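You operate a simulated robot arm through the tools that you are given. There is no shell and no other tool.

You are at the controls of a simulated robot arm. One attempt, no reset.

## Task
Unplug the reel at socket two and wind its lead in.
Fine: socket off first, plug in the reel's holder, brake locked again.

Only the result counts: the job must be done as asked and must still hold three seconds after the hand-in. Knocking over, shifting, dropping, spilling or breaking anything else fails it.

## Robot
A 6-joint arm with a two-finger gripper, fixed in place. Base frame: the origin is at the foot of the arm, x ahead of it, y to its left, z up. Units: mm, degrees, N and s.
Its first joint turns from -166.0 to 166.0 degrees. Payload 3.43 kg.
The tool frame sits at the grasp point between the pads (the TCP): z along the fingers, y along the line on which they close. The tips reach 20 mm beyond it. The gripper opens to 190 mm. The gripper's body begins 248 mm behind the TCP.
Orientation is that of the tool frame in the base frame, as [roll, pitch, yaw] about the fixed x, y, z axes, in that order (R = Rz(yaw) Ry(pitch) Rx(roll)). With the fingers straight down and closing along the base's y, the tool's x points along the base's -x, its y along +y and its z along -z.

## Interface
- The arm moves only by the tool move_arm. Its argument "commands" is a list that holds one entry, the list of rows, each a list of 6 numbers: the shift along the base's x, y, z in mm, then the turn, a rotation vector about the base's x, y, z in rad. In form: [[[x, y, z, ax, ay, az], ...]]. A call has 1 to 20 rows; each row shifts and turns the commanded pose from where the row before left it. "claw" is the opening, from 0 (shut) to 1 (fully open), set as the call begins (left out, the last holds). Rows are played at 5 a second. More than 50 mm and 8.6 degrees between two rows, or a gripper value outside its range, and nothing of the call is played. A pose out of reach is approached as far as the arm can. The call stops where the force on the tool passes 90 N (or 10 N more than at its start, if that is more) or the arm is blocked; 0.2 s more then pass. The fingers move at their own pace (about 153 mm/s each) and stop on an object; they squeeze with about 34 N. The grip force told is the motor's: it shows also when the fingers shut on nothing. Time passes only in rows, and 0.2 s behind the last, so rows that do not move let the fingers close. It gives the time, the measured TCP pose, the force on the tool (base axes), the opening and the grip force at its end, in the units of the frame above (readings bear some noise), with the torque about the TCP (base axes, N m) and any sound that the robot's microphone picked up.
- Cameras (640 x 400 px; columns grow to the right, rows downward): "scene" is fixed at [399.2, 499.6, 1439.4]; the picture's right is [-0.98, -0.20, 0.00], its down [-0.09, 0.43, -0.90] and it looks along [0.18, -0.88, -0.44] (base axes); focal length 320 px, centre (320, 200). "wrist" rides on the gripper at [70, -8, -288] in the tool frame; the picture's right is [0.12, 0.99, 0.00], its down [-0.96, 0.11, -0.25] and it looks along [-0.24, 0.03, 0.97] (tool axes); focal length 261 px, centre (320, 200). There is no depth. A picture from a camera that has moved, and an enlarged one, comes with that camera's place and axes in the base frame and with its lens.
- camera(camera): a new picture of that camera. No time passes.
- lift_body(by): slides the trunk up (or, below 0, down) by that many mm; the arm rides with it, the base frame stays. It gives what a move gives, with no picture.
- close_up(camera, box): a new picture of the part [left, top, right, bottom] of that camera's present view, enlarged. No time passes.
- hand_in(): hands the job in; it is judged then, once.

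Nothing tells you positions but the pictures and the camera data. Unless the task says otherwise, let go and move clear before handing in.

The tools are called after ">>>" as a command line: name --argument value ..., lists and objects as JSON in quotes. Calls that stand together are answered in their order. move_arm: Moves the arm, as the interface text tells. Its arguments: {"type":"object","properties":{"commands":{"type":"array","items":{"type":"array","items":{"type":"array","items":{"type":"number"}}}},"claw":{"type":"number"}},"required":["commands"]} The other tools are called the same way: lift_body (by) slides the trunk up or down; camera (camera) takes a picture; close_up (camera, box) takes an enlarged picture of a part of a camera's view; hand_in () hands the job in.

At the start:

```text
time: 0.0
tcp_pos: [637.3, -419.1, 1313.4]
tool_rot: [-180.0, 0.0, -179.8]
force: [-0.2, 0.1, 0.1]
ft_torque: [-0.01, 0.0, 0.02]
opening: 189.8
finger_force: 0.1
trunk travel left (down, up): [-375.0, 65.0]
```

scene: 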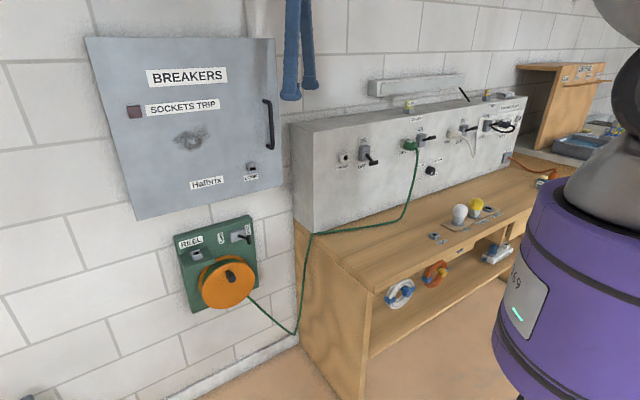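
wrist: 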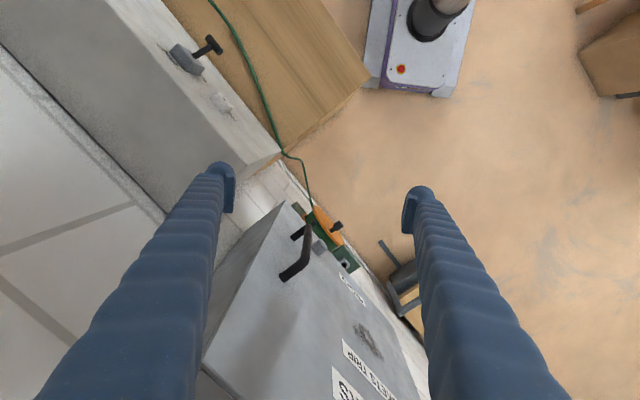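

I see a wall with a breaker cabinet, a green reel with an orange drum below it, and a grey socket panel over a bench with a green plug in one socket. I'll take enlarged pictures first.

>>> close_up --camera "scene" --box '[160, 200, 320, 350]'

>>> close_up --camera "scene" --box '[320, 90, 540, 230]'

>>> close_up --camera "scene" --box '[380, 110, 460, 190]'

>>> close_up --camera "scene" --box '[80, 30, 300, 220]'

>>> close_up --camera "scene" --box '[170, 210, 270, 310]'

```text
2.67 times, centred on (240, 275) of scene
camera zoom: at [399.2, 499.6, 1439.4], right [-0.98, -0.2, 0.0], down [-0.09, 0.43, -0.9], along [0.18, -0.88, -0.44], focal length 854 px, centre (533, 0)
```

zoom: 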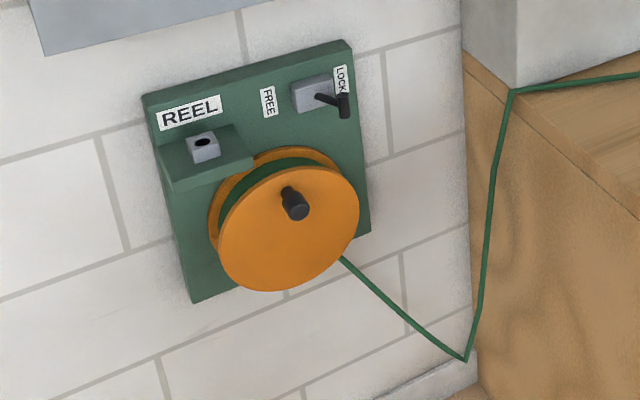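

```text
2.86 times, centred on (430, 160) of scene
camera zoom: at [399.2, 499.6, 1439.4], right [-0.98, -0.2, 0.0], down [-0.09, 0.43, -0.9], along [0.18, -0.88, -0.44], focal length 915 px, centre (6, 314)
```

zoom: 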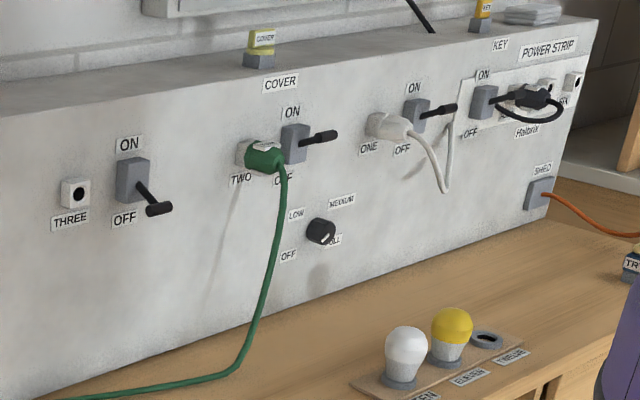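

```text
5.00 times, centred on (420, 150) of scene
camera zoom: at [399.2, 499.6, 1439.4], right [-0.98, -0.2, 0.0], down [-0.09, 0.43, -0.9], along [0.18, -0.88, -0.44], focal length 1602 px, centre (-180, 450)
```

zoom: 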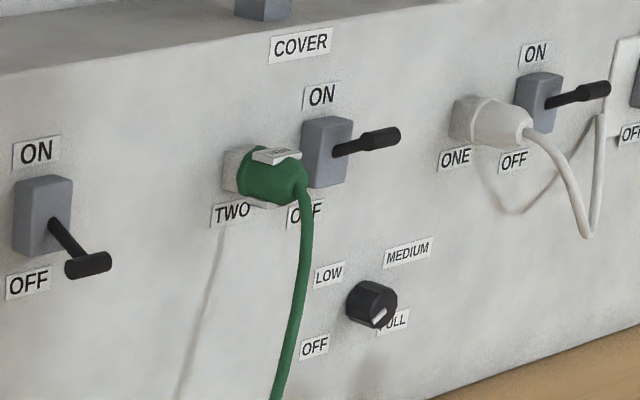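

```text
2.11 times, centred on (190, 125) of scene
camera zoom: at [399.2, 499.6, 1439.4], right [-0.98, -0.2, 0.0], down [-0.09, 0.43, -0.9], along [0.18, -0.88, -0.44], focal length 674 px, centre (594, 358)
```

zoom: 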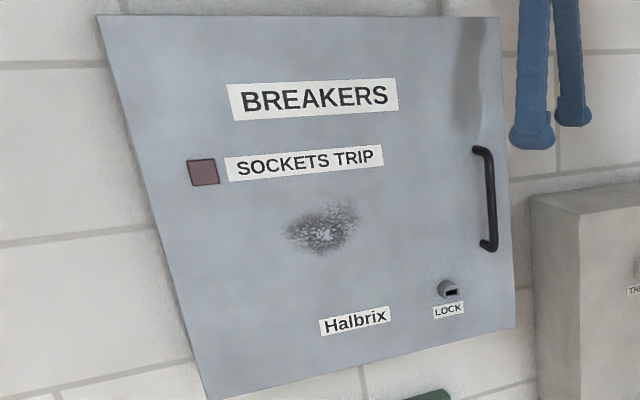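

```text
4.00 times, centred on (220, 260) of scene
camera zoom: at [399.2, 499.6, 1439.4], right [-0.98, -0.2, 0.0], down [-0.09, 0.43, -0.9], along [0.18, -0.88, -0.44], focal length 1281 px, centre (720, -40)
```

zoom: 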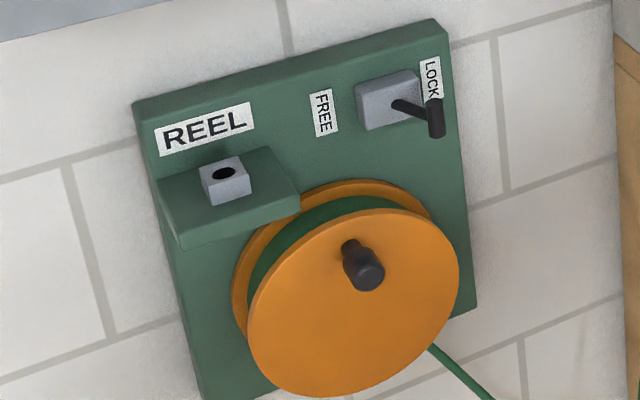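

The wall runs diagonally in the base frame, so I'll enlarge the wrist view to work out the geometry.

>>> close_up --camera "wrist" --box '[0, 0, 320, 200]'

>>> close_up --camera "wrist" --box '[200, 140, 440, 290]'

>>> close_up --camera "wrist" --box '[200, 190, 440, 400]'

>>> close_up --camera "scene" --box '[280, 70, 640, 300]'

```text
2.00 times, centred on (160, 100) of wrist
camera zoom: at [567.8, -428.9, 1602.1], right [-0.12, 0.99, 0.0], down [0.96, 0.12, 0.25], along [0.24, 0.03, -0.97], focal length 521 px, centre (640, 400)
```

zoom: 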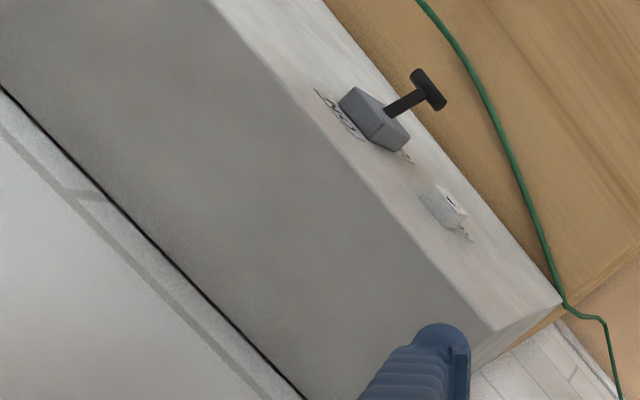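

```text
2.67 times, centred on (320, 215) of wrist
camera zoom: at [567.8, -428.9, 1602.1], right [-0.12, 0.99, 0.0], down [0.96, 0.12, 0.25], along [0.24, 0.03, -0.97], focal length 695 px, centre (320, 160)
```

zoom: 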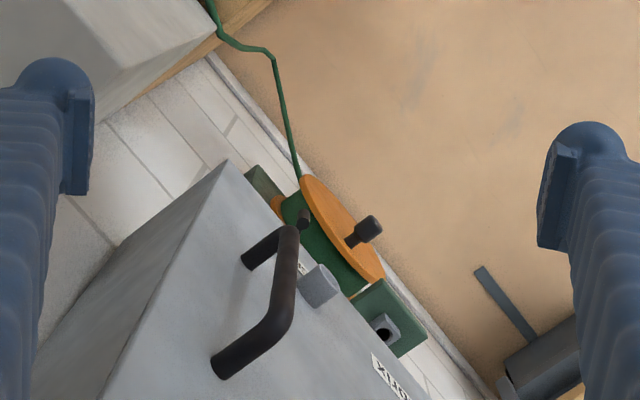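

```text
1.90 times, centred on (320, 295) of wrist
camera zoom: at [567.8, -428.9, 1602.1], right [-0.12, 0.99, 0.0], down [0.96, 0.12, 0.25], along [0.24, 0.03, -0.97], focal length 496 px, centre (320, 19)
```

zoom: 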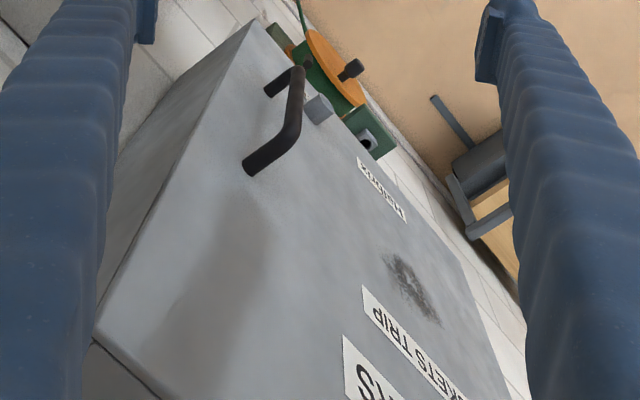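

```text
1.74 times, centred on (460, 185) of scene
camera zoom: at [399.2, 499.6, 1439.4], right [-0.98, -0.2, 0.0], down [-0.09, 0.43, -0.9], along [0.18, -0.88, -0.44], focal length 557 px, centre (76, 226)
```

zoom: 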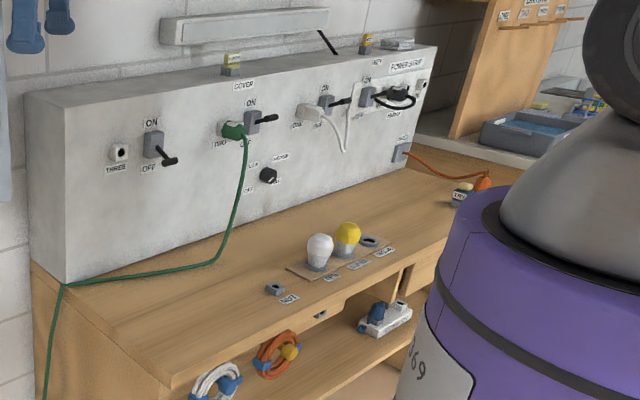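

The wall runs along direction u=(0.707, 0.707) and the panel front is about 828 mm from the base along d=(0.707, -0.707). Socket two is near u≈-390, z≈1055, and the reel near u≈300–490, z≈700–800. First I'll turn the tool square to the wall, close the fingers and move in front of socket two, well clear of it.

>>> move_arm --commands '[[[-40.7, -23.3, 0, 0, 0, -0.06545], [-40.7, -23.3, 0, 0, 0, -0.06545], [-40.7, -23.3, 0, 0, 0, -0.06545], [-40.7, -23.3, 0, 0, 0, -0.06545], [-40.7, -23.3, 0, 0, 0, -0.06545], [-40.7, -23.3, 0, 0, 0, -0.06545], [-40.7, -23.3, 0, 0, 0, -0.06545], [-40.7, -23.3, 0, 0, 0, -0.06545], [-40.7, -23.3, 0, 0, 0, -0.06545], [-40.7, -23.3, 0, 0, 0, -0.06545], [-40.7, -23.3, 0, 0, 0, -0.06545], [-40.7, -23.3, 0, 0, 0, -0.06545]]]' --claw 0

>>> camera --camera "scene"

>>> camera --camera "wrist"

```text
time: 2.6
tcp_pos: [144.3, -701.6, 1313.1]
tool_rot: [179.9, 0.1, 135.1]
force: [-0.6, 0.3, 0.5]
ft_torque: [0.02, -0.08, 0.04]
opening: 0.0
finger_force: 33.9
trunk travel left (down, up): [-375.0, 65.0]
```

```text
taken
```

scene: 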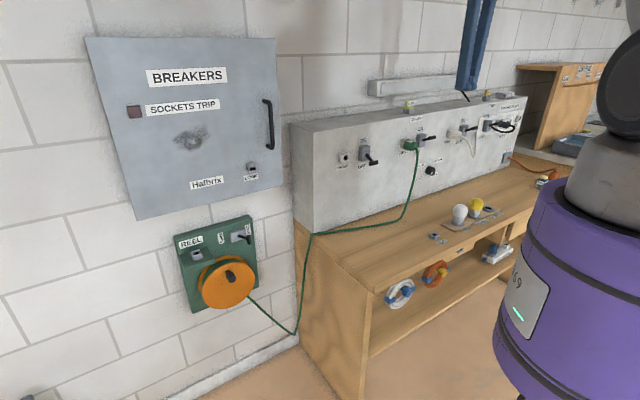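

```text
taken
camera wrist: at [88.4, -658.7, 1602.3], right [0.62, 0.79, 0.0], down [0.76, -0.6, 0.25], along [0.2, -0.15, -0.97], focal length 261 px, centre (320, 200)
```

wrist: 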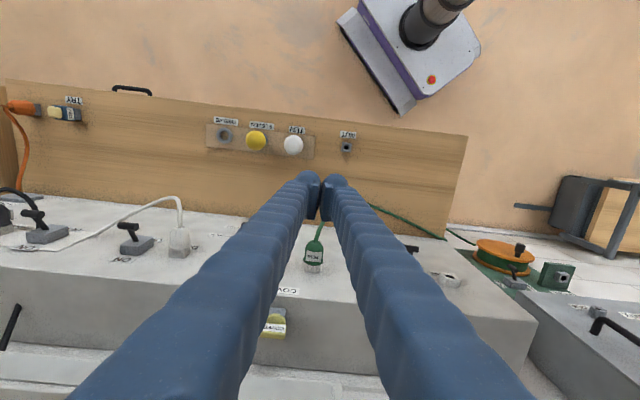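

>>> close_up --camera "wrist" --box '[200, 200, 480, 350]'

>>> close_up --camera "wrist" --box '[440, 220, 640, 345]'

>>> close_up --camera "wrist" --box '[0, 180, 240, 330]'

```text
2.29 times, centred on (340, 275) of wrist
camera zoom: at [88.4, -658.7, 1602.3], right [0.62, 0.79, 0.0], down [0.76, -0.6, 0.25], along [0.2, -0.15, -0.97], focal length 596 px, centre (274, 29)
```

zoom: 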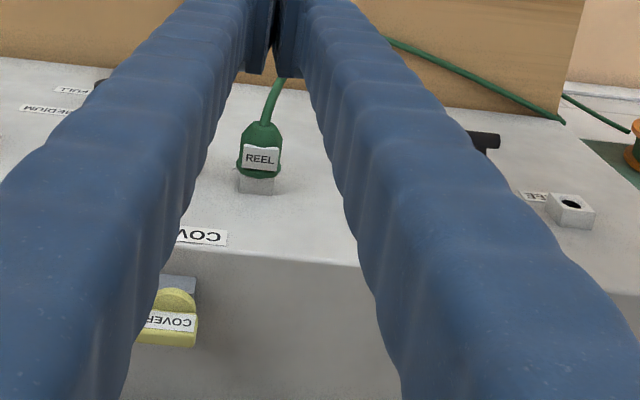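

```text
3.20 times, centred on (540, 282) of wrist
camera zoom: at [88.4, -658.7, 1602.3], right [0.62, 0.79, 0.0], down [0.76, -0.6, 0.25], along [0.2, -0.15, -0.97], focal length 834 px, centre (-384, -64)
```

zoom: 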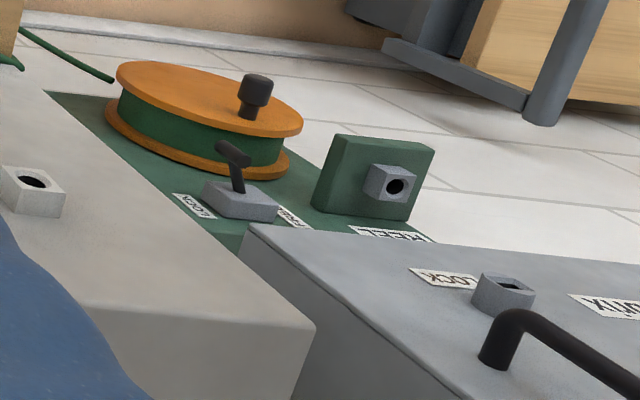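

```text
2.67 times, centred on (120, 255) of wrist
camera zoom: at [88.4, -658.7, 1602.3], right [0.62, 0.79, 0.0], down [0.76, -0.6, 0.25], along [0.2, -0.15, -0.97], focal length 695 px, centre (853, 53)
```

zoom: 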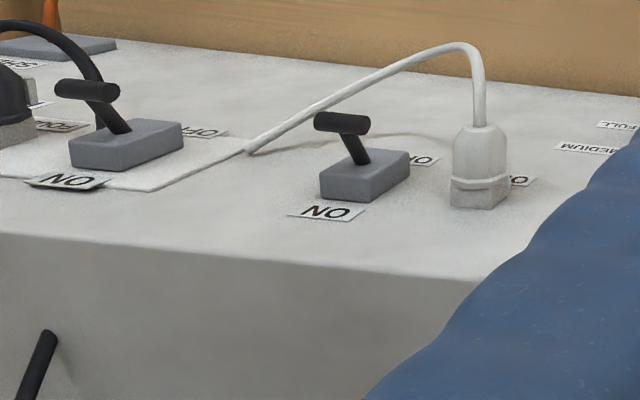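

Wrist view confirms the green "REEL" plug in socket two (u≈-385) and the holder with its hole facing up. Now I'll shift sideways so that switch two shows between the fingers.

>>> move_arm --commands '[[[-30, -30, 0, 0, 0, 0], [-30, -30, 0, 0, 0, 0]]]'

>>> camera --camera "wrist"

>>> close_up --camera "wrist" --box '[260, 200, 420, 300]'

>>> close_up --camera "scene" --box '[380, 60, 500, 180]'

```text
time: 3.2
tcp_pos: [87.5, -763.8, 1313.8]
tool_rot: [-179.9, 0.0, 135.2]
force: [-0.1, -0.7, -0.8]
ft_torque: [0.13, 0.0, 0.01]
opening: 0.1
finger_force: 33.9
trunk travel left (down, up): [-375.0, 65.0]
```

```text
taken
camera wrist: at [31.4, -720.7, 1602.1], right [0.62, 0.79, 0.0], down [0.76, -0.6, 0.25], along [0.19, -0.15, -0.97], focal length 261 px, centre (320, 200)
```

wrist: 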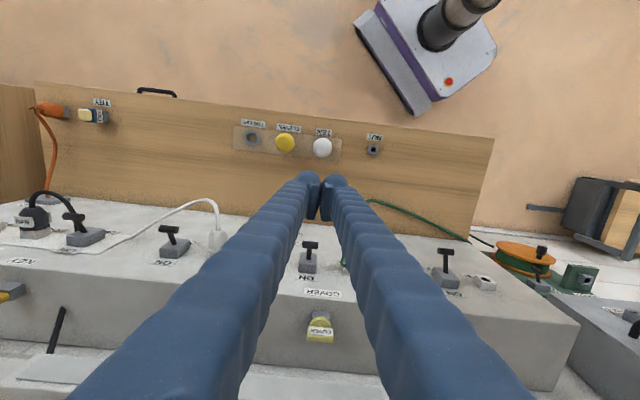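

```text
4.00 times, centred on (340, 250) of wrist
camera zoom: at [31.4, -720.7, 1602.1], right [0.62, 0.79, 0.0], down [0.76, -0.6, 0.25], along [0.19, -0.15, -0.97], focal length 1043 px, centre (240, 0)
```

zoom: 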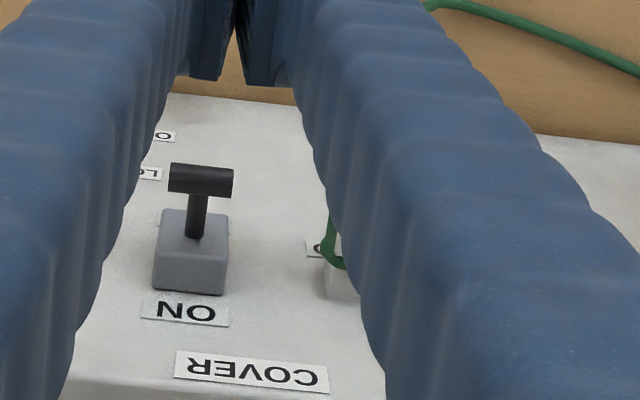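

```text
3.33 times, centred on (440, 120) of scene
camera zoom: at [399.2, 499.6, 1439.4], right [-0.98, -0.2, 0.0], down [-0.09, 0.43, -0.9], along [0.18, -0.88, -0.44], focal length 1068 px, centre (-80, 467)
```

zoom: 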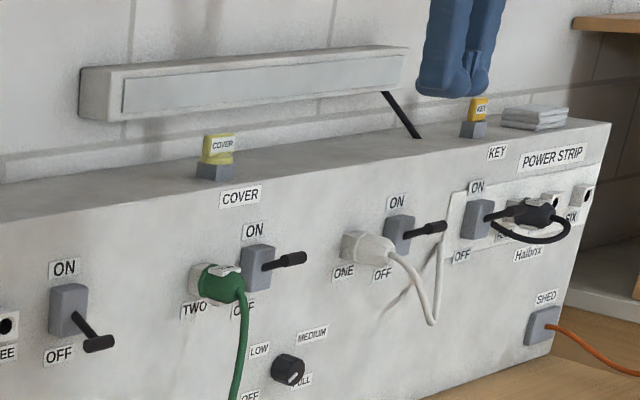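

I see switch two with its T-bar lever, in the ON position. My two cameras disagree by about 1–2 cm, so I'll calibrate on the fingertips.

>>> close_up --camera "scene" --box '[450, 50, 500, 110]'

>>> close_up --camera "wrist" --box '[280, 150, 380, 240]'

>>> close_up --camera "scene" --box '[395, 110, 455, 170]'

```text
6.67 times, centred on (475, 80) of scene
camera zoom: at [399.2, 499.6, 1439.4], right [-0.98, -0.2, 0.0], down [-0.09, 0.43, -0.9], along [0.18, -0.88, -0.44], focal length 2136 px, centre (-713, 1000)
```

zoom: 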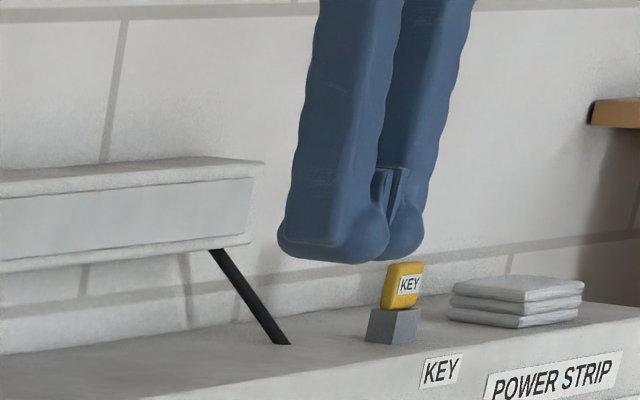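

```text
4.44 times, centred on (330, 195) of wrist
camera zoom: at [31.4, -720.7, 1602.1], right [0.62, 0.79, 0.0], down [0.76, -0.6, 0.25], along [0.19, -0.15, -0.97], focal length 1158 px, centre (276, 222)
```

zoom: 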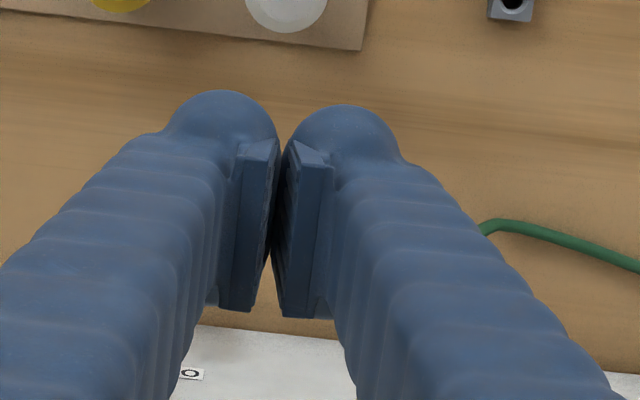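

```text
6.67 times, centred on (425, 140) of scene
camera zoom: at [399.2, 499.6, 1439.4], right [-0.98, -0.2, 0.0], down [-0.09, 0.43, -0.9], along [0.18, -0.88, -0.44], focal length 2136 px, centre (-380, 600)
```

zoom: 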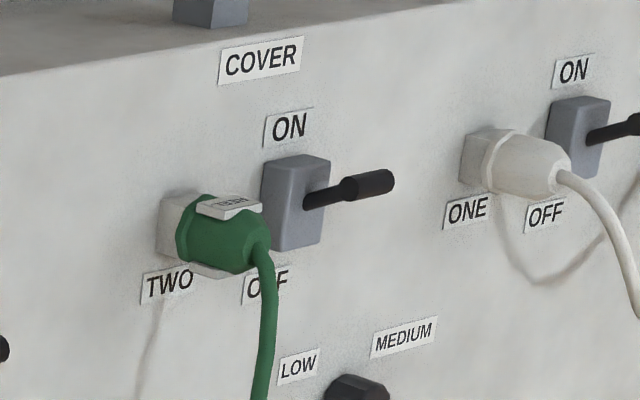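

Scene camera checks out to a few mm. The lever bar is at about u=-480, d=766, z=1080, so it must be pressed down to about 1030. I'll move in above it with closed fingers.

>>> move_arm --commands '[[[28.6, -28.6, 0, 0, 0, 0], [28.6, -28.6, 0, 0, 0, 0], [28.6, -28.6, 0, 0, 0, 0], [28.6, -28.6, 0, 0, 0, 0], [0, 0, -35, 0, 0, 0], [0, 0, -35, 0, 0, 0], [0, 0, -35, 0, 0, 0], [0, 0, -35, 0, 0, 0], [0, 0, -35, 0, 0, 0], [0, 0, 0, 0, 0, 0]]]'

>>> close_up --camera "scene" --box '[390, 90, 480, 180]'

>>> close_up --camera "wrist" --box '[240, 130, 400, 290]'

```text
time: 5.4
tcp_pos: [200.6, -874.9, 1140.5]
tool_rot: [-180.0, 0.0, 135.1]
force: [0.6, -0.3, 0.4]
ft_torque: [-0.03, 0.02, 0.0]
opening: 0.0
finger_force: 33.8
trunk travel left (down, up): [-375.0, 65.0]
```

```text
4.44 times, centred on (435, 135) of scene
camera zoom: at [399.2, 499.6, 1439.4], right [-0.98, -0.2, 0.0], down [-0.09, 0.43, -0.9], along [0.18, -0.88, -0.44], focal length 1424 px, centre (-191, 489)
```

zoom: 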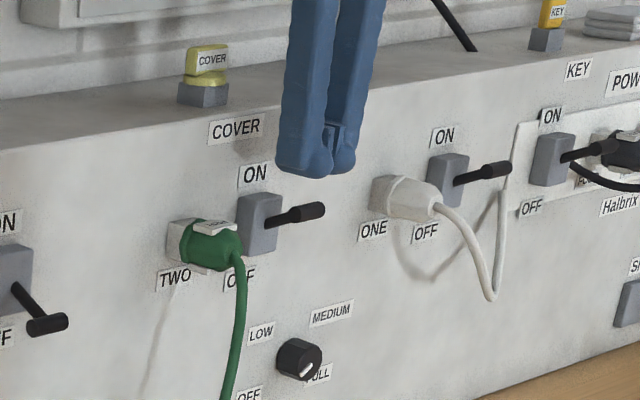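

```text
2.50 times, centred on (320, 210) of wrist
camera zoom: at [145.4, -830.9, 1429.4], right [0.62, 0.79, 0.0], down [0.76, -0.6, 0.25], along [0.19, -0.15, -0.97], focal length 652 px, centre (320, 175)
```

zoom: 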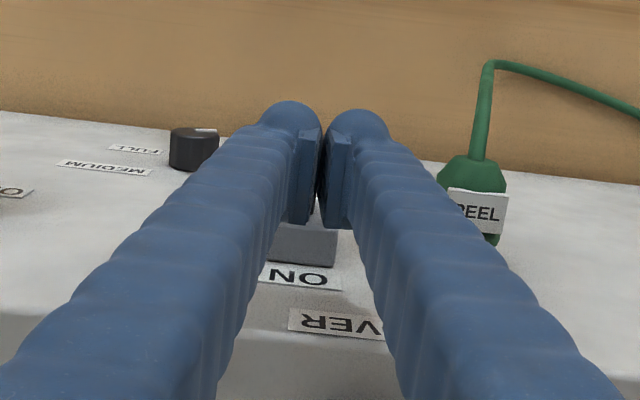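

Fingertips sit right above the bar. Pressing it down in small steps.

>>> move_arm --commands '[[[-2, -2, -20, 0, 0, 0], [0, 0, -8, 0, 0, 0], [0, 0, -8, 0, 0, 0], [0, 0, -8, 0, 0, 0], [0, 0, -8, 0, 0, 0], [0, 0, -8, 0, 0, 0], [0, 0, -8, 0, 0, 0], [0, 0, -8, 0, 0, 0], [0, 0, -8, 0, 0, 0]]]'

>>> close_up --camera "scene" --box '[390, 90, 480, 180]'

```text
time: 7.4
tcp_pos: [201.3, -878.9, 1060.9]
tool_rot: [-179.7, 0.4, 135.1]
force: [-9.8, -1.6, 47.1]
ft_torque: [-0.38, -0.13, -0.14]
opening: 5.9
finger_force: 33.7
trunk travel left (down, up): [-375.0, 65.0]
```

```text
4.44 times, centred on (435, 135) of scene
camera zoom: at [399.2, 499.6, 1439.4], right [-0.98, -0.2, 0.0], down [-0.09, 0.43, -0.9], along [0.18, -0.88, -0.44], focal length 1424 px, centre (-191, 489)
```

zoom: 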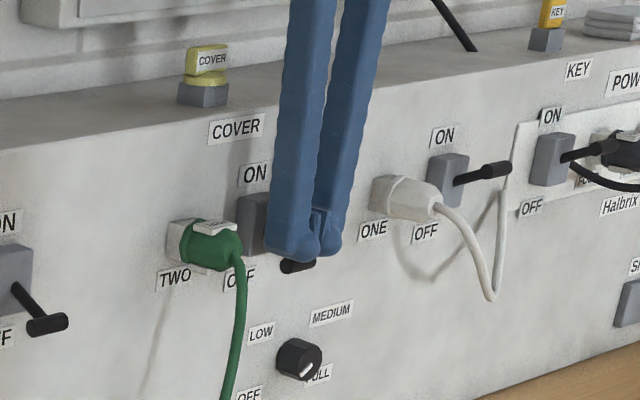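

The lever has gone down with the fingers. I'll lift off and check it stays in OFF.

>>> move_arm --commands '[[[0, 0, 10, 0, 0, 0], [0, 0, 30, 0, 0, 0], [0, 0, 40, 0, 0, 0], [0, 0, 40, 0, 0, 0]]]'

>>> close_up --camera "scene" --box '[390, 90, 480, 180]'

```text
time: 8.4
tcp_pos: [201.3, -877.5, 1174.6]
tool_rot: [180.0, 0.0, 135.1]
force: [0.1, 0.5, 0.4]
ft_torque: [0.01, -0.05, 0.03]
opening: 0.0
finger_force: 33.9
trunk travel left (down, up): [-375.0, 65.0]
```

```text
4.44 times, centred on (435, 135) of scene
camera zoom: at [399.2, 499.6, 1439.4], right [-0.98, -0.2, 0.0], down [-0.09, 0.43, -0.9], along [0.18, -0.88, -0.44], focal length 1424 px, centre (-191, 489)
```

zoom: 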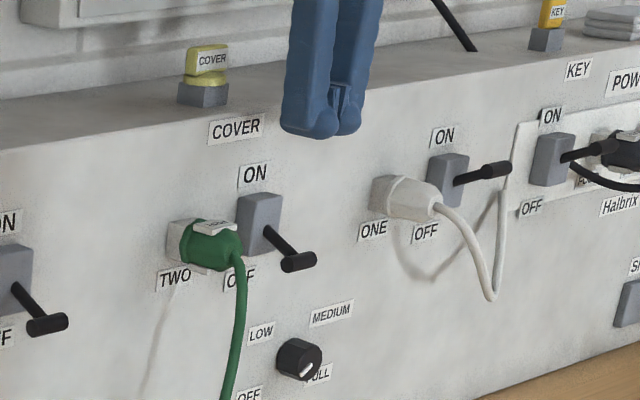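

Socket two's switch is now clearly at OFF. Next I'll move over the green plug and open the fingers to look at it.

>>> move_arm --commands '[[[32.9, 32.9, 10, 0, 0, 0], [32.9, 32.9, 10, 0, 0, 0], [0, 0, 0, 0, 0, 0]]]' --claw 0.5

>>> camera --camera "wrist"

>>> close_up --camera "wrist" --box '[250, 140, 410, 260]'

>>> close_up --camera "scene" --box '[390, 90, 480, 180]'

```text
time: 9.2
tcp_pos: [268.7, -809.3, 1189.9]
tool_rot: [180.0, -0.1, 134.9]
force: [0.4, -0.2, 0.1]
ft_torque: [0.09, -0.02, 0.01]
opening: 95.2
finger_force: 0.0
trunk travel left (down, up): [-375.0, 65.0]
```

```text
taken
camera wrist: at [213.2, -766.6, 1478.3], right [0.62, 0.79, 0.0], down [0.76, -0.6, 0.25], along [0.19, -0.15, -0.97], focal length 261 px, centre (320, 200)
```

wrist: 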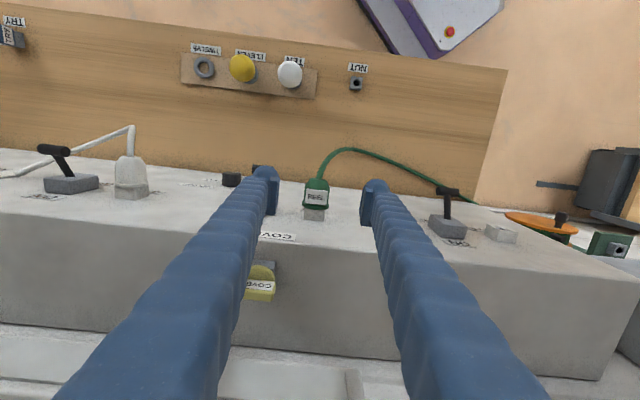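

```text
3.33 times, centred on (330, 200) of wrist
camera zoom: at [213.2, -766.6, 1478.3], right [0.62, 0.79, 0.0], down [0.76, -0.6, 0.25], along [0.19, -0.15, -0.97], focal length 869 px, centre (287, 200)
```

zoom: 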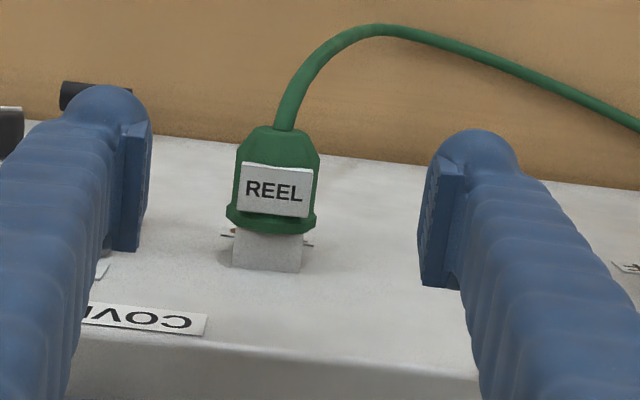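

```text
4.44 times, centred on (435, 135) of scene
camera zoom: at [399.2, 499.6, 1439.4], right [-0.98, -0.2, 0.0], down [-0.09, 0.43, -0.9], along [0.18, -0.88, -0.44], focal length 1424 px, centre (-191, 489)
```

zoom: 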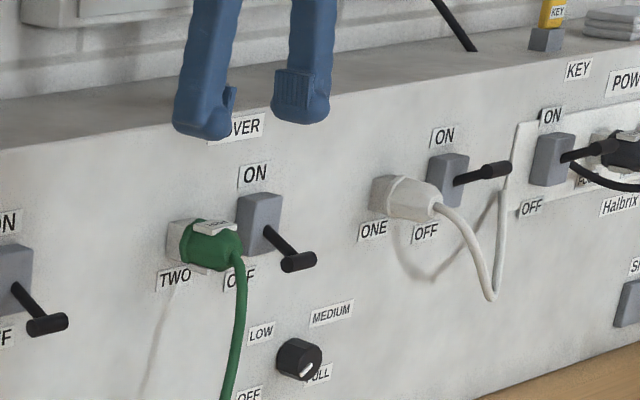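

The plug body lies at about u=-384, d=762–812, z≈1056, roughly 42 mm wide. I'll narrow the fingers to 70 mm and lower them around it, clear of the lever.

>>> move_arm --commands '[[[13, -16, 0, 0, 0, 0], [0, 0, -30, 0, 0, 0], [0, 0, -30, 0, 0, 0], [0, 0, -25, 0, 0, 0], [0, 0, -15, 0, 0, 0], [0, 0, 0, 0, 0, 0]]]' --claw 0.37

>>> close_up --camera "wrist" --box '[250, 140, 410, 260]'

>>> close_up --camera "scene" --box '[390, 90, 480, 180]'

```text
time: 10.6
tcp_pos: [280.3, -826.8, 1096.3]
tool_rot: [180.0, -0.1, 135.0]
force: [0.0, -1.0, -0.1]
ft_torque: [0.01, -0.01, 0.03]
opening: 70.1
finger_force: 0.0
trunk travel left (down, up): [-375.0, 65.0]
```

```text
3.33 times, centred on (330, 200) of wrist
camera zoom: at [224.8, -784.3, 1384.2], right [0.62, 0.79, 0.0], down [0.76, -0.6, 0.25], along [0.19, -0.15, -0.97], focal length 869 px, centre (287, 200)
```

zoom: 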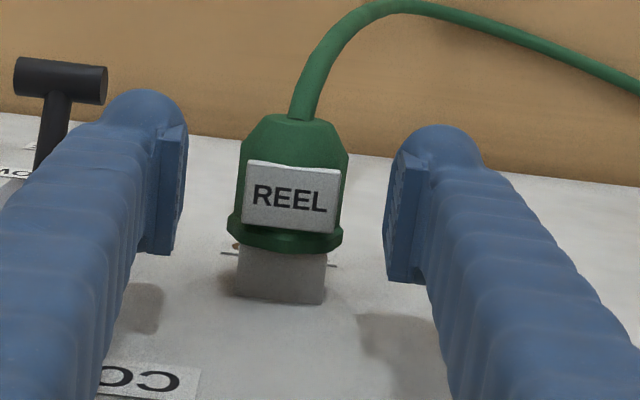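

```text
4.44 times, centred on (435, 135) of scene
camera zoom: at [399.2, 499.6, 1439.4], right [-0.98, -0.2, 0.0], down [-0.09, 0.43, -0.9], along [0.18, -0.88, -0.44], focal length 1424 px, centre (-191, 489)
```

zoom: 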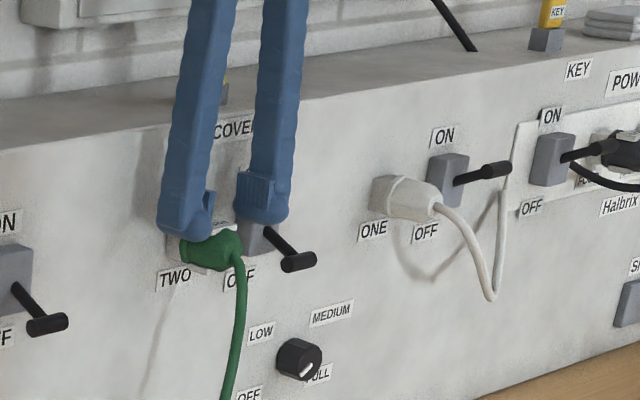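

Aligned within about 3 mm; I'll correct that, lower 40 mm, then close on the plug.

>>> move_arm --commands '[[[1.8, 1.8, -15, 0, 0, 0], [0, 0, -15, 0, 0, 0], [0, 0, -10, 0, 0, 0], [0, 0, 0, 0, 0, 0]]]'

>>> close_up --camera "wrist" --box '[250, 140, 410, 260]'

>>> close_up --camera "scene" --box '[390, 90, 480, 180]'

```text
time: 11.6
tcp_pos: [283.1, -825.6, 1054.4]
tool_rot: [-180.0, 0.1, 135.1]
force: [-0.5, -0.8, 0.2]
ft_torque: [0.01, -0.02, 0.0]
opening: 70.3
finger_force: 0.1
trunk travel left (down, up): [-375.0, 65.0]
```

```text
3.33 times, centred on (330, 200) of wrist
camera zoom: at [227.1, -782.1, 1343.5], right [0.62, 0.79, 0.0], down [0.76, -0.6, 0.25], along [0.19, -0.15, -0.97], focal length 869 px, centre (287, 200)
```

zoom: 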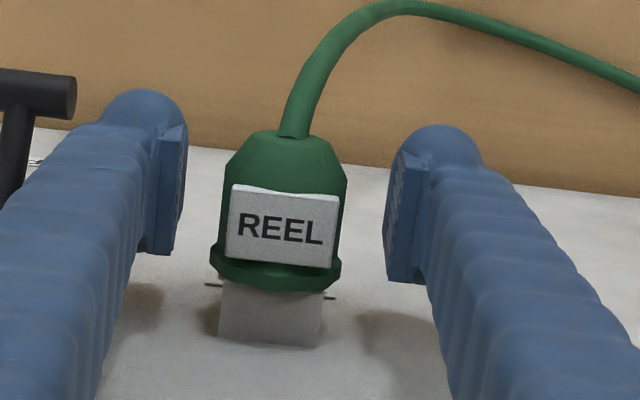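

```text
4.44 times, centred on (435, 135) of scene
camera zoom: at [399.2, 499.6, 1439.4], right [-0.98, -0.2, 0.0], down [-0.09, 0.43, -0.9], along [0.18, -0.88, -0.44], focal length 1424 px, centre (-191, 489)
```

zoom: 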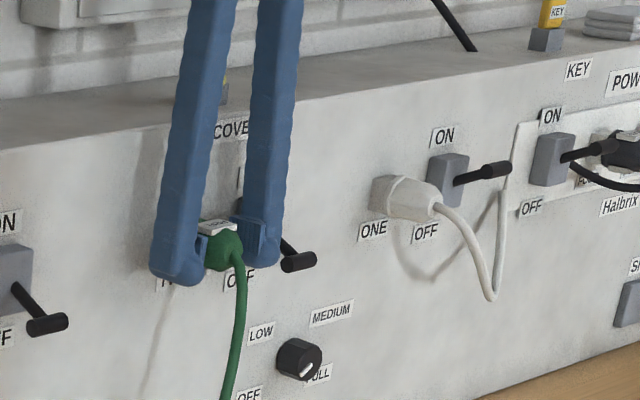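

Fingers are around the body now. Closing on the plug.

>>> move_arm --commands '[[[-1, -1, 0, 0, 0, 0], [0, 0, 0, 0, 0, 0], [0, 0, 0, 0, 0, 0]]]' --claw 0

>>> close_up --camera "wrist" --box '[250, 140, 410, 260]'

```text
time: 12.4
tcp_pos: [282.4, -827.0, 1055.7]
tool_rot: [-179.9, 0.0, 135.1]
force: [3.1, -0.6, -0.2]
ft_torque: [0.11, -0.18, 0.09]
opening: 34.1
finger_force: 33.7
trunk travel left (down, up): [-375.0, 65.0]
```

```text
3.33 times, centred on (330, 200) of wrist
camera zoom: at [226.7, -783.2, 1343.6], right [0.62, 0.79, 0.0], down [0.76, -0.6, 0.25], along [0.19, -0.15, -0.97], focal length 869 px, centre (287, 200)
```

zoom: 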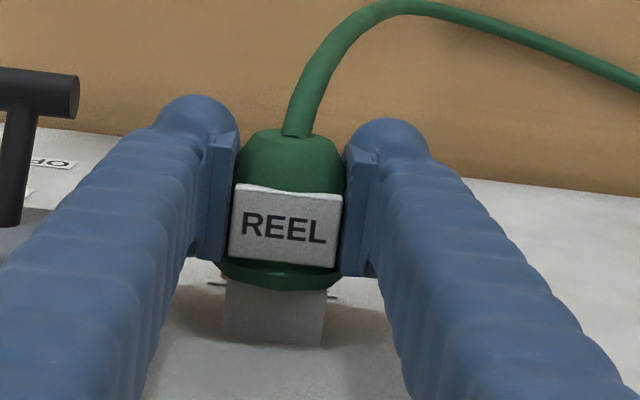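

Gripped at 34 mm. Pulling straight out of the panel in small steps.

>>> move_arm --commands '[[[-4, 4, 0, 0, 0, 0], [-5, 5, 0, 0, 0, 0], [-5, 5, 0, 0, 0, 0], [-5, 5, 0, 0, 0, 0], [-5, 5, 0, 0, 0, 0], [-7, 7, 0, 0, 0, 0], [-7, 7, 0, 0, 0, 0]]]'

>>> close_up --camera "wrist" --box '[250, 140, 410, 260]'

>>> close_up --camera "scene" --box '[390, 90, 480, 180]'

```text
time: 14.0
tcp_pos: [242.1, -786.7, 1054.4]
tool_rot: [180.0, -0.1, 135.1]
force: [-0.2, -0.4, -1.0]
ft_torque: [-0.01, 0.01, 0.02]
opening: 34.5
finger_force: 34.0
trunk travel left (down, up): [-375.0, 65.0]
```

```text
3.33 times, centred on (330, 200) of wrist
camera zoom: at [186.6, -743.9, 1343.4], right [0.62, 0.79, 0.0], down [0.76, -0.6, 0.25], along [0.19, -0.15, -0.97], focal length 869 px, centre (287, 200)
```

zoom: 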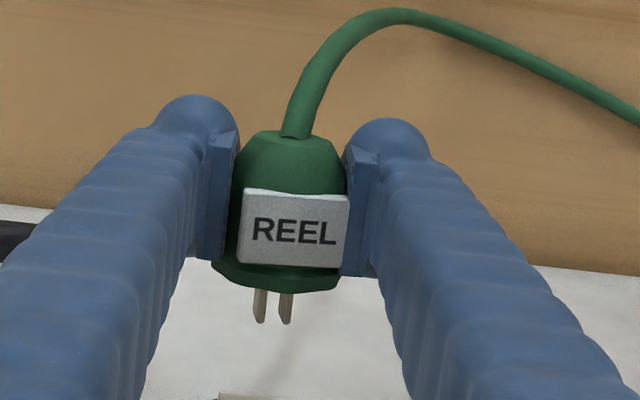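

```text
4.44 times, centred on (435, 135) of scene
camera zoom: at [399.2, 499.6, 1439.4], right [-0.98, -0.2, 0.0], down [-0.09, 0.43, -0.9], along [0.18, -0.88, -0.44], focal length 1424 px, centre (-191, 489)
```

zoom: 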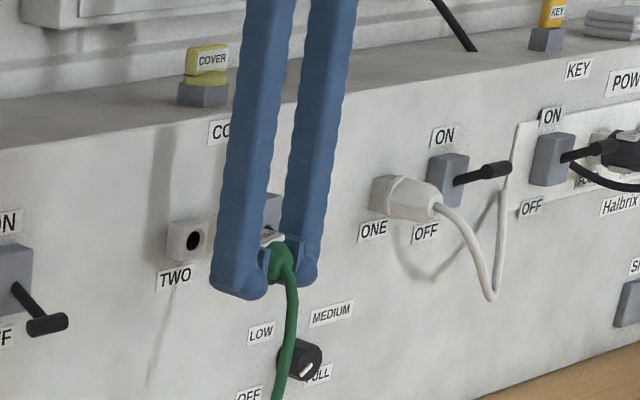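

The plug is out with its two pins and still held firmly. I'll back off slightly and carry it sideways along the panel towards the reel, keeping clear of the bench items.

>>> move_arm --commands '[[[-14, 14, 5, 0, 0, 0], [-14, 14, 5, 0, 0, 0], [30, 30, 0, 0, 0, 0], [30, 30, 0, 0, 0, 0], [30, 30, 0, 0, 0, 0], [30, 30, 0, 0, 0, 0], [30, 30, 0, 0, 0, 0], [30, 30, 0, 0, 0, 0], [30, 30, 0, 0, 0, 0], [30, 30, 0, 0, 0, 0], [30, 30, 0, 0, 0, 0], [-14, 14, 0, 0, 0, 0], [-21, 21, 0, 0, 0, 0], [-21, 21, 0, 0, 0, 0]]]'

>>> camera --camera "scene"

>>> camera --camera "wrist"

```text
time: 17.0
tcp_pos: [426.9, -434.0, 1065.7]
tool_rot: [-180.0, 0.1, 135.0]
force: [-0.8, -0.7, -0.4]
ft_torque: [-0.04, -0.09, -0.01]
opening: 34.9
finger_force: 34.0
trunk travel left (down, up): [-375.0, 65.0]
```

```text
taken
```

scene: 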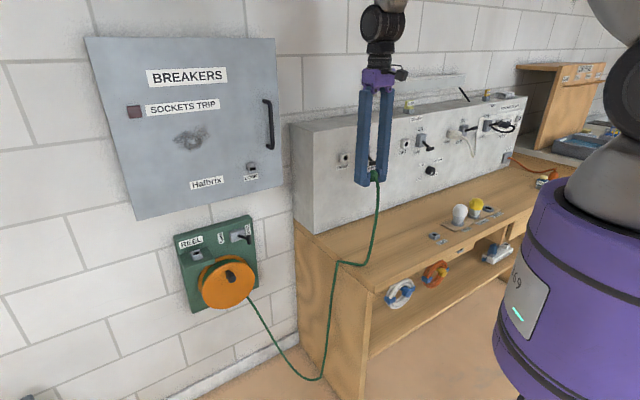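

```text
taken
camera wrist: at [371.1, -389.2, 1354.5], right [0.62, 0.79, 0.0], down [0.76, -0.6, 0.25], along [0.2, -0.15, -0.97], focal length 261 px, centre (320, 200)
```

wrist: 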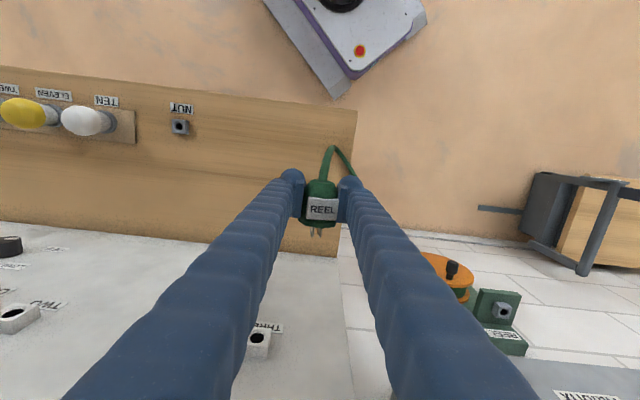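

>>> close_up --camera "wrist" --box '[270, 140, 380, 250]'

>>> close_up --camera "wrist" --box '[410, 230, 570, 390]'

>>> close_up --camera "scene" --box '[170, 215, 230, 275]'

>>> close_up --camera "scene" --box '[340, 130, 420, 220]'

```text
3.64 times, centred on (325, 195) of wrist
camera zoom: at [371.1, -389.2, 1354.5], right [0.62, 0.79, 0.0], down [0.76, -0.6, 0.25], along [0.2, -0.15, -0.97], focal length 948 px, centre (302, 218)
```

zoom: 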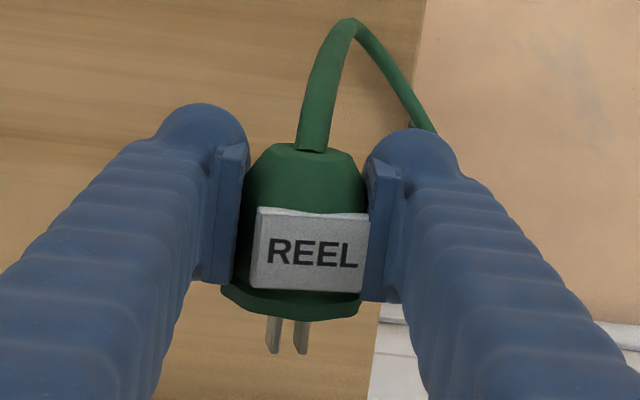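

```text
2.50 times, centred on (490, 310) of wrist
camera zoom: at [371.1, -389.2, 1354.5], right [0.62, 0.79, 0.0], down [0.76, -0.6, 0.25], along [0.2, -0.15, -0.97], focal length 652 px, centre (-105, -75)
```

zoom: 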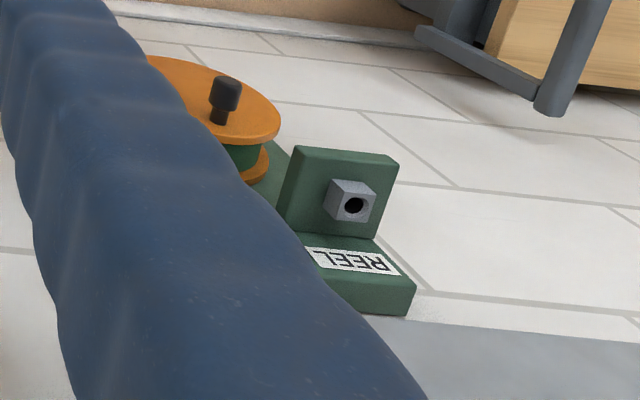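

```text
6.67 times, centred on (200, 245) of scene
camera zoom: at [399.2, 499.6, 1439.4], right [-0.98, -0.2, 0.0], down [-0.09, 0.43, -0.9], along [0.18, -0.88, -0.44], focal length 2136 px, centre (1120, -100)
```

zoom: 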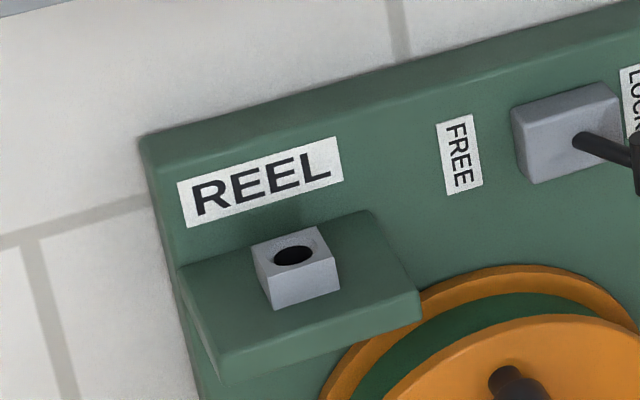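

```text
4.44 times, centred on (380, 175) of scene
camera zoom: at [399.2, 499.6, 1439.4], right [-0.98, -0.2, 0.0], down [-0.09, 0.43, -0.9], along [0.18, -0.88, -0.44], focal length 1424 px, centre (53, 311)
```

zoom: 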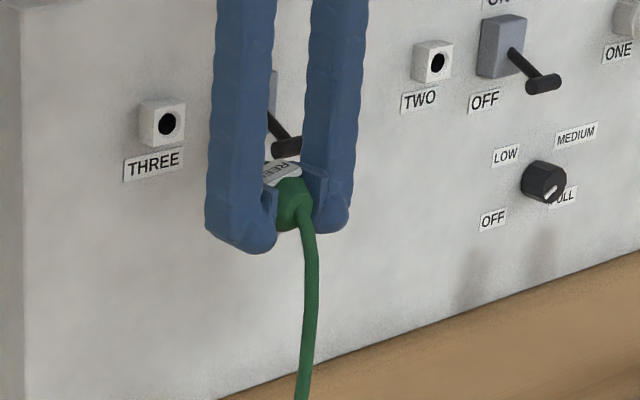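

The hole of the holder is at about u=492, d=906, z=797, opening upward. The plug must point down there with the tool horizontal, because the cabinet overhangs. I'll carry it on past the bench end to a free spot for re-orienting.

>>> move_arm --commands '[[[31, 31, 0, 0, 0, 0], [31, 31, 0, 0, 0, 0], [31, 31, 0, 0, 0, 0], [31, 31, 0, 0, 0, 0], [31, 31, 0, 0, 0, 0], [31, 31, -15, 0, 0, 0], [31, 31, -20, 0, 0, 0], [31, 31, -20, 0, 0, 0], [31, 31, -20, 0, 0, 0], [0, 0, -30, 0, 0, 0], [0, 0, 0, 0, 0, 0]]]'

>>> camera --camera "scene"

>>> camera --camera "wrist"

```text
time: 19.4
tcp_pos: [707.7, -154.1, 959.2]
tool_rot: [-179.9, 0.0, 135.0]
force: [0.4, -0.8, -1.1]
ft_torque: [0.1, -0.02, 0.01]
opening: 35.1
finger_force: 34.0
trunk travel left (down, up): [-375.0, 65.0]
```

```text
taken
```

scene: 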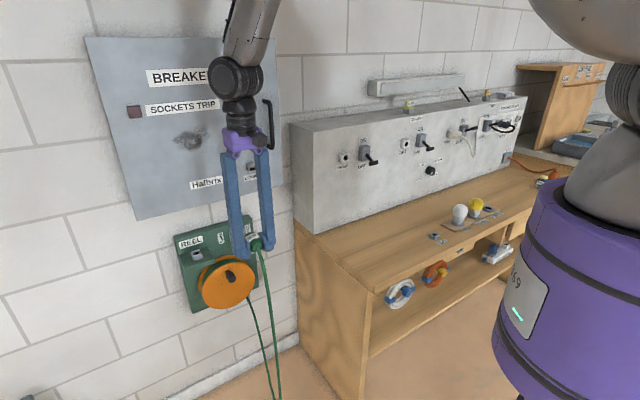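

```text
taken
camera wrist: at [650.8, -111.1, 1248.4], right [0.62, 0.79, 0.0], down [0.76, -0.6, 0.25], along [0.19, -0.15, -0.97], focal length 261 px, centre (320, 200)
```

wrist: 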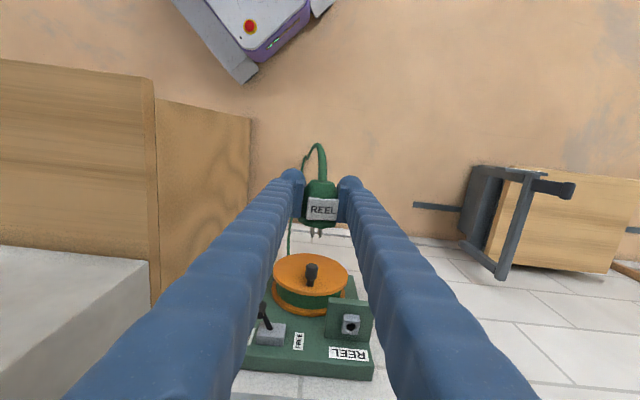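

>>> close_up --camera "wrist" --box '[230, 230, 400, 390]'

>>> close_up --camera "wrist" --box '[270, 140, 380, 250]'

```text
2.50 times, centred on (315, 310) of wrist
camera zoom: at [650.8, -111.1, 1248.4], right [0.62, 0.79, 0.0], down [0.76, -0.6, 0.25], along [0.19, -0.15, -0.97], focal length 652 px, centre (332, -75)
```

zoom: 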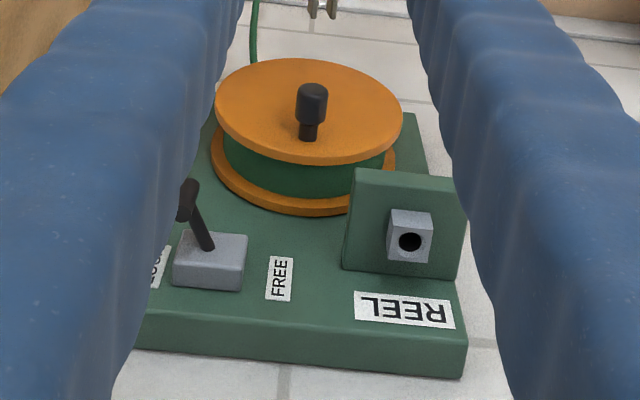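

```text
3.64 times, centred on (325, 195) of wrist
camera zoom: at [650.8, -111.1, 1248.4], right [0.62, 0.79, 0.0], down [0.76, -0.6, 0.25], along [0.19, -0.15, -0.97], focal length 948 px, centre (302, 218)
```

zoom: 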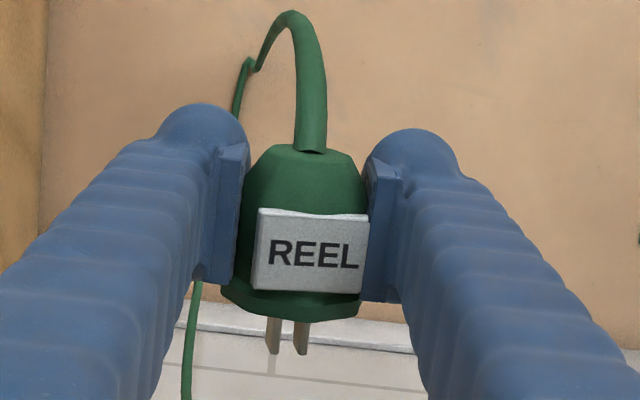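

The reel is now seen clearly from above, and the plug is steady in the grip. I'll re-orient the tool gradually, turning about the diagonal axis so that the pins end pointing down and the tool horizontal to the wall.

>>> move_arm --commands '[[[4.2, -1.4, 0, 0.06545, -0.06545, -0.09256], [4.2, -1.4, 0, 0.06545, -0.06545, -0.09256], [4.2, -1.4, 0, 0.06545, -0.06545, -0.09256], [4.2, -1.4, 0, 0.06545, -0.06545, -0.09256], [4.2, -1.4, 0, 0.06545, -0.06545, -0.09256], [4.2, -1.4, 0, 0.06545, -0.06545, -0.09256]]]'

>>> camera --camera "scene"

>>> camera --camera "wrist"

```text
time: 20.8
tcp_pos: [733.7, -164.3, 959.8]
tool_rot: [149.7, -8.4, 104.8]
force: [0.1, -1.1, -0.8]
ft_torque: [0.03, 0.0, 0.05]
opening: 34.8
finger_force: 34.0
trunk travel left (down, up): [-375.0, 65.0]
```

```text
taken
```

scene: 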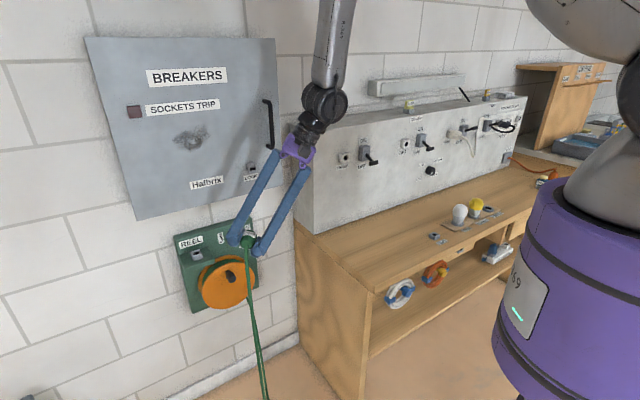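

```text
taken
camera wrist: at [576.7, -169.9, 1212.5], right [0.82, 0.26, 0.51], down [0.23, -0.97, 0.13], along [0.53, 0.01, -0.85], focal length 261 px, centre (320, 200)
```

wrist: 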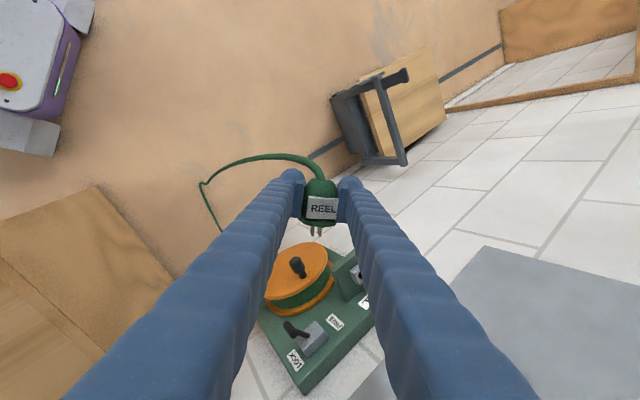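

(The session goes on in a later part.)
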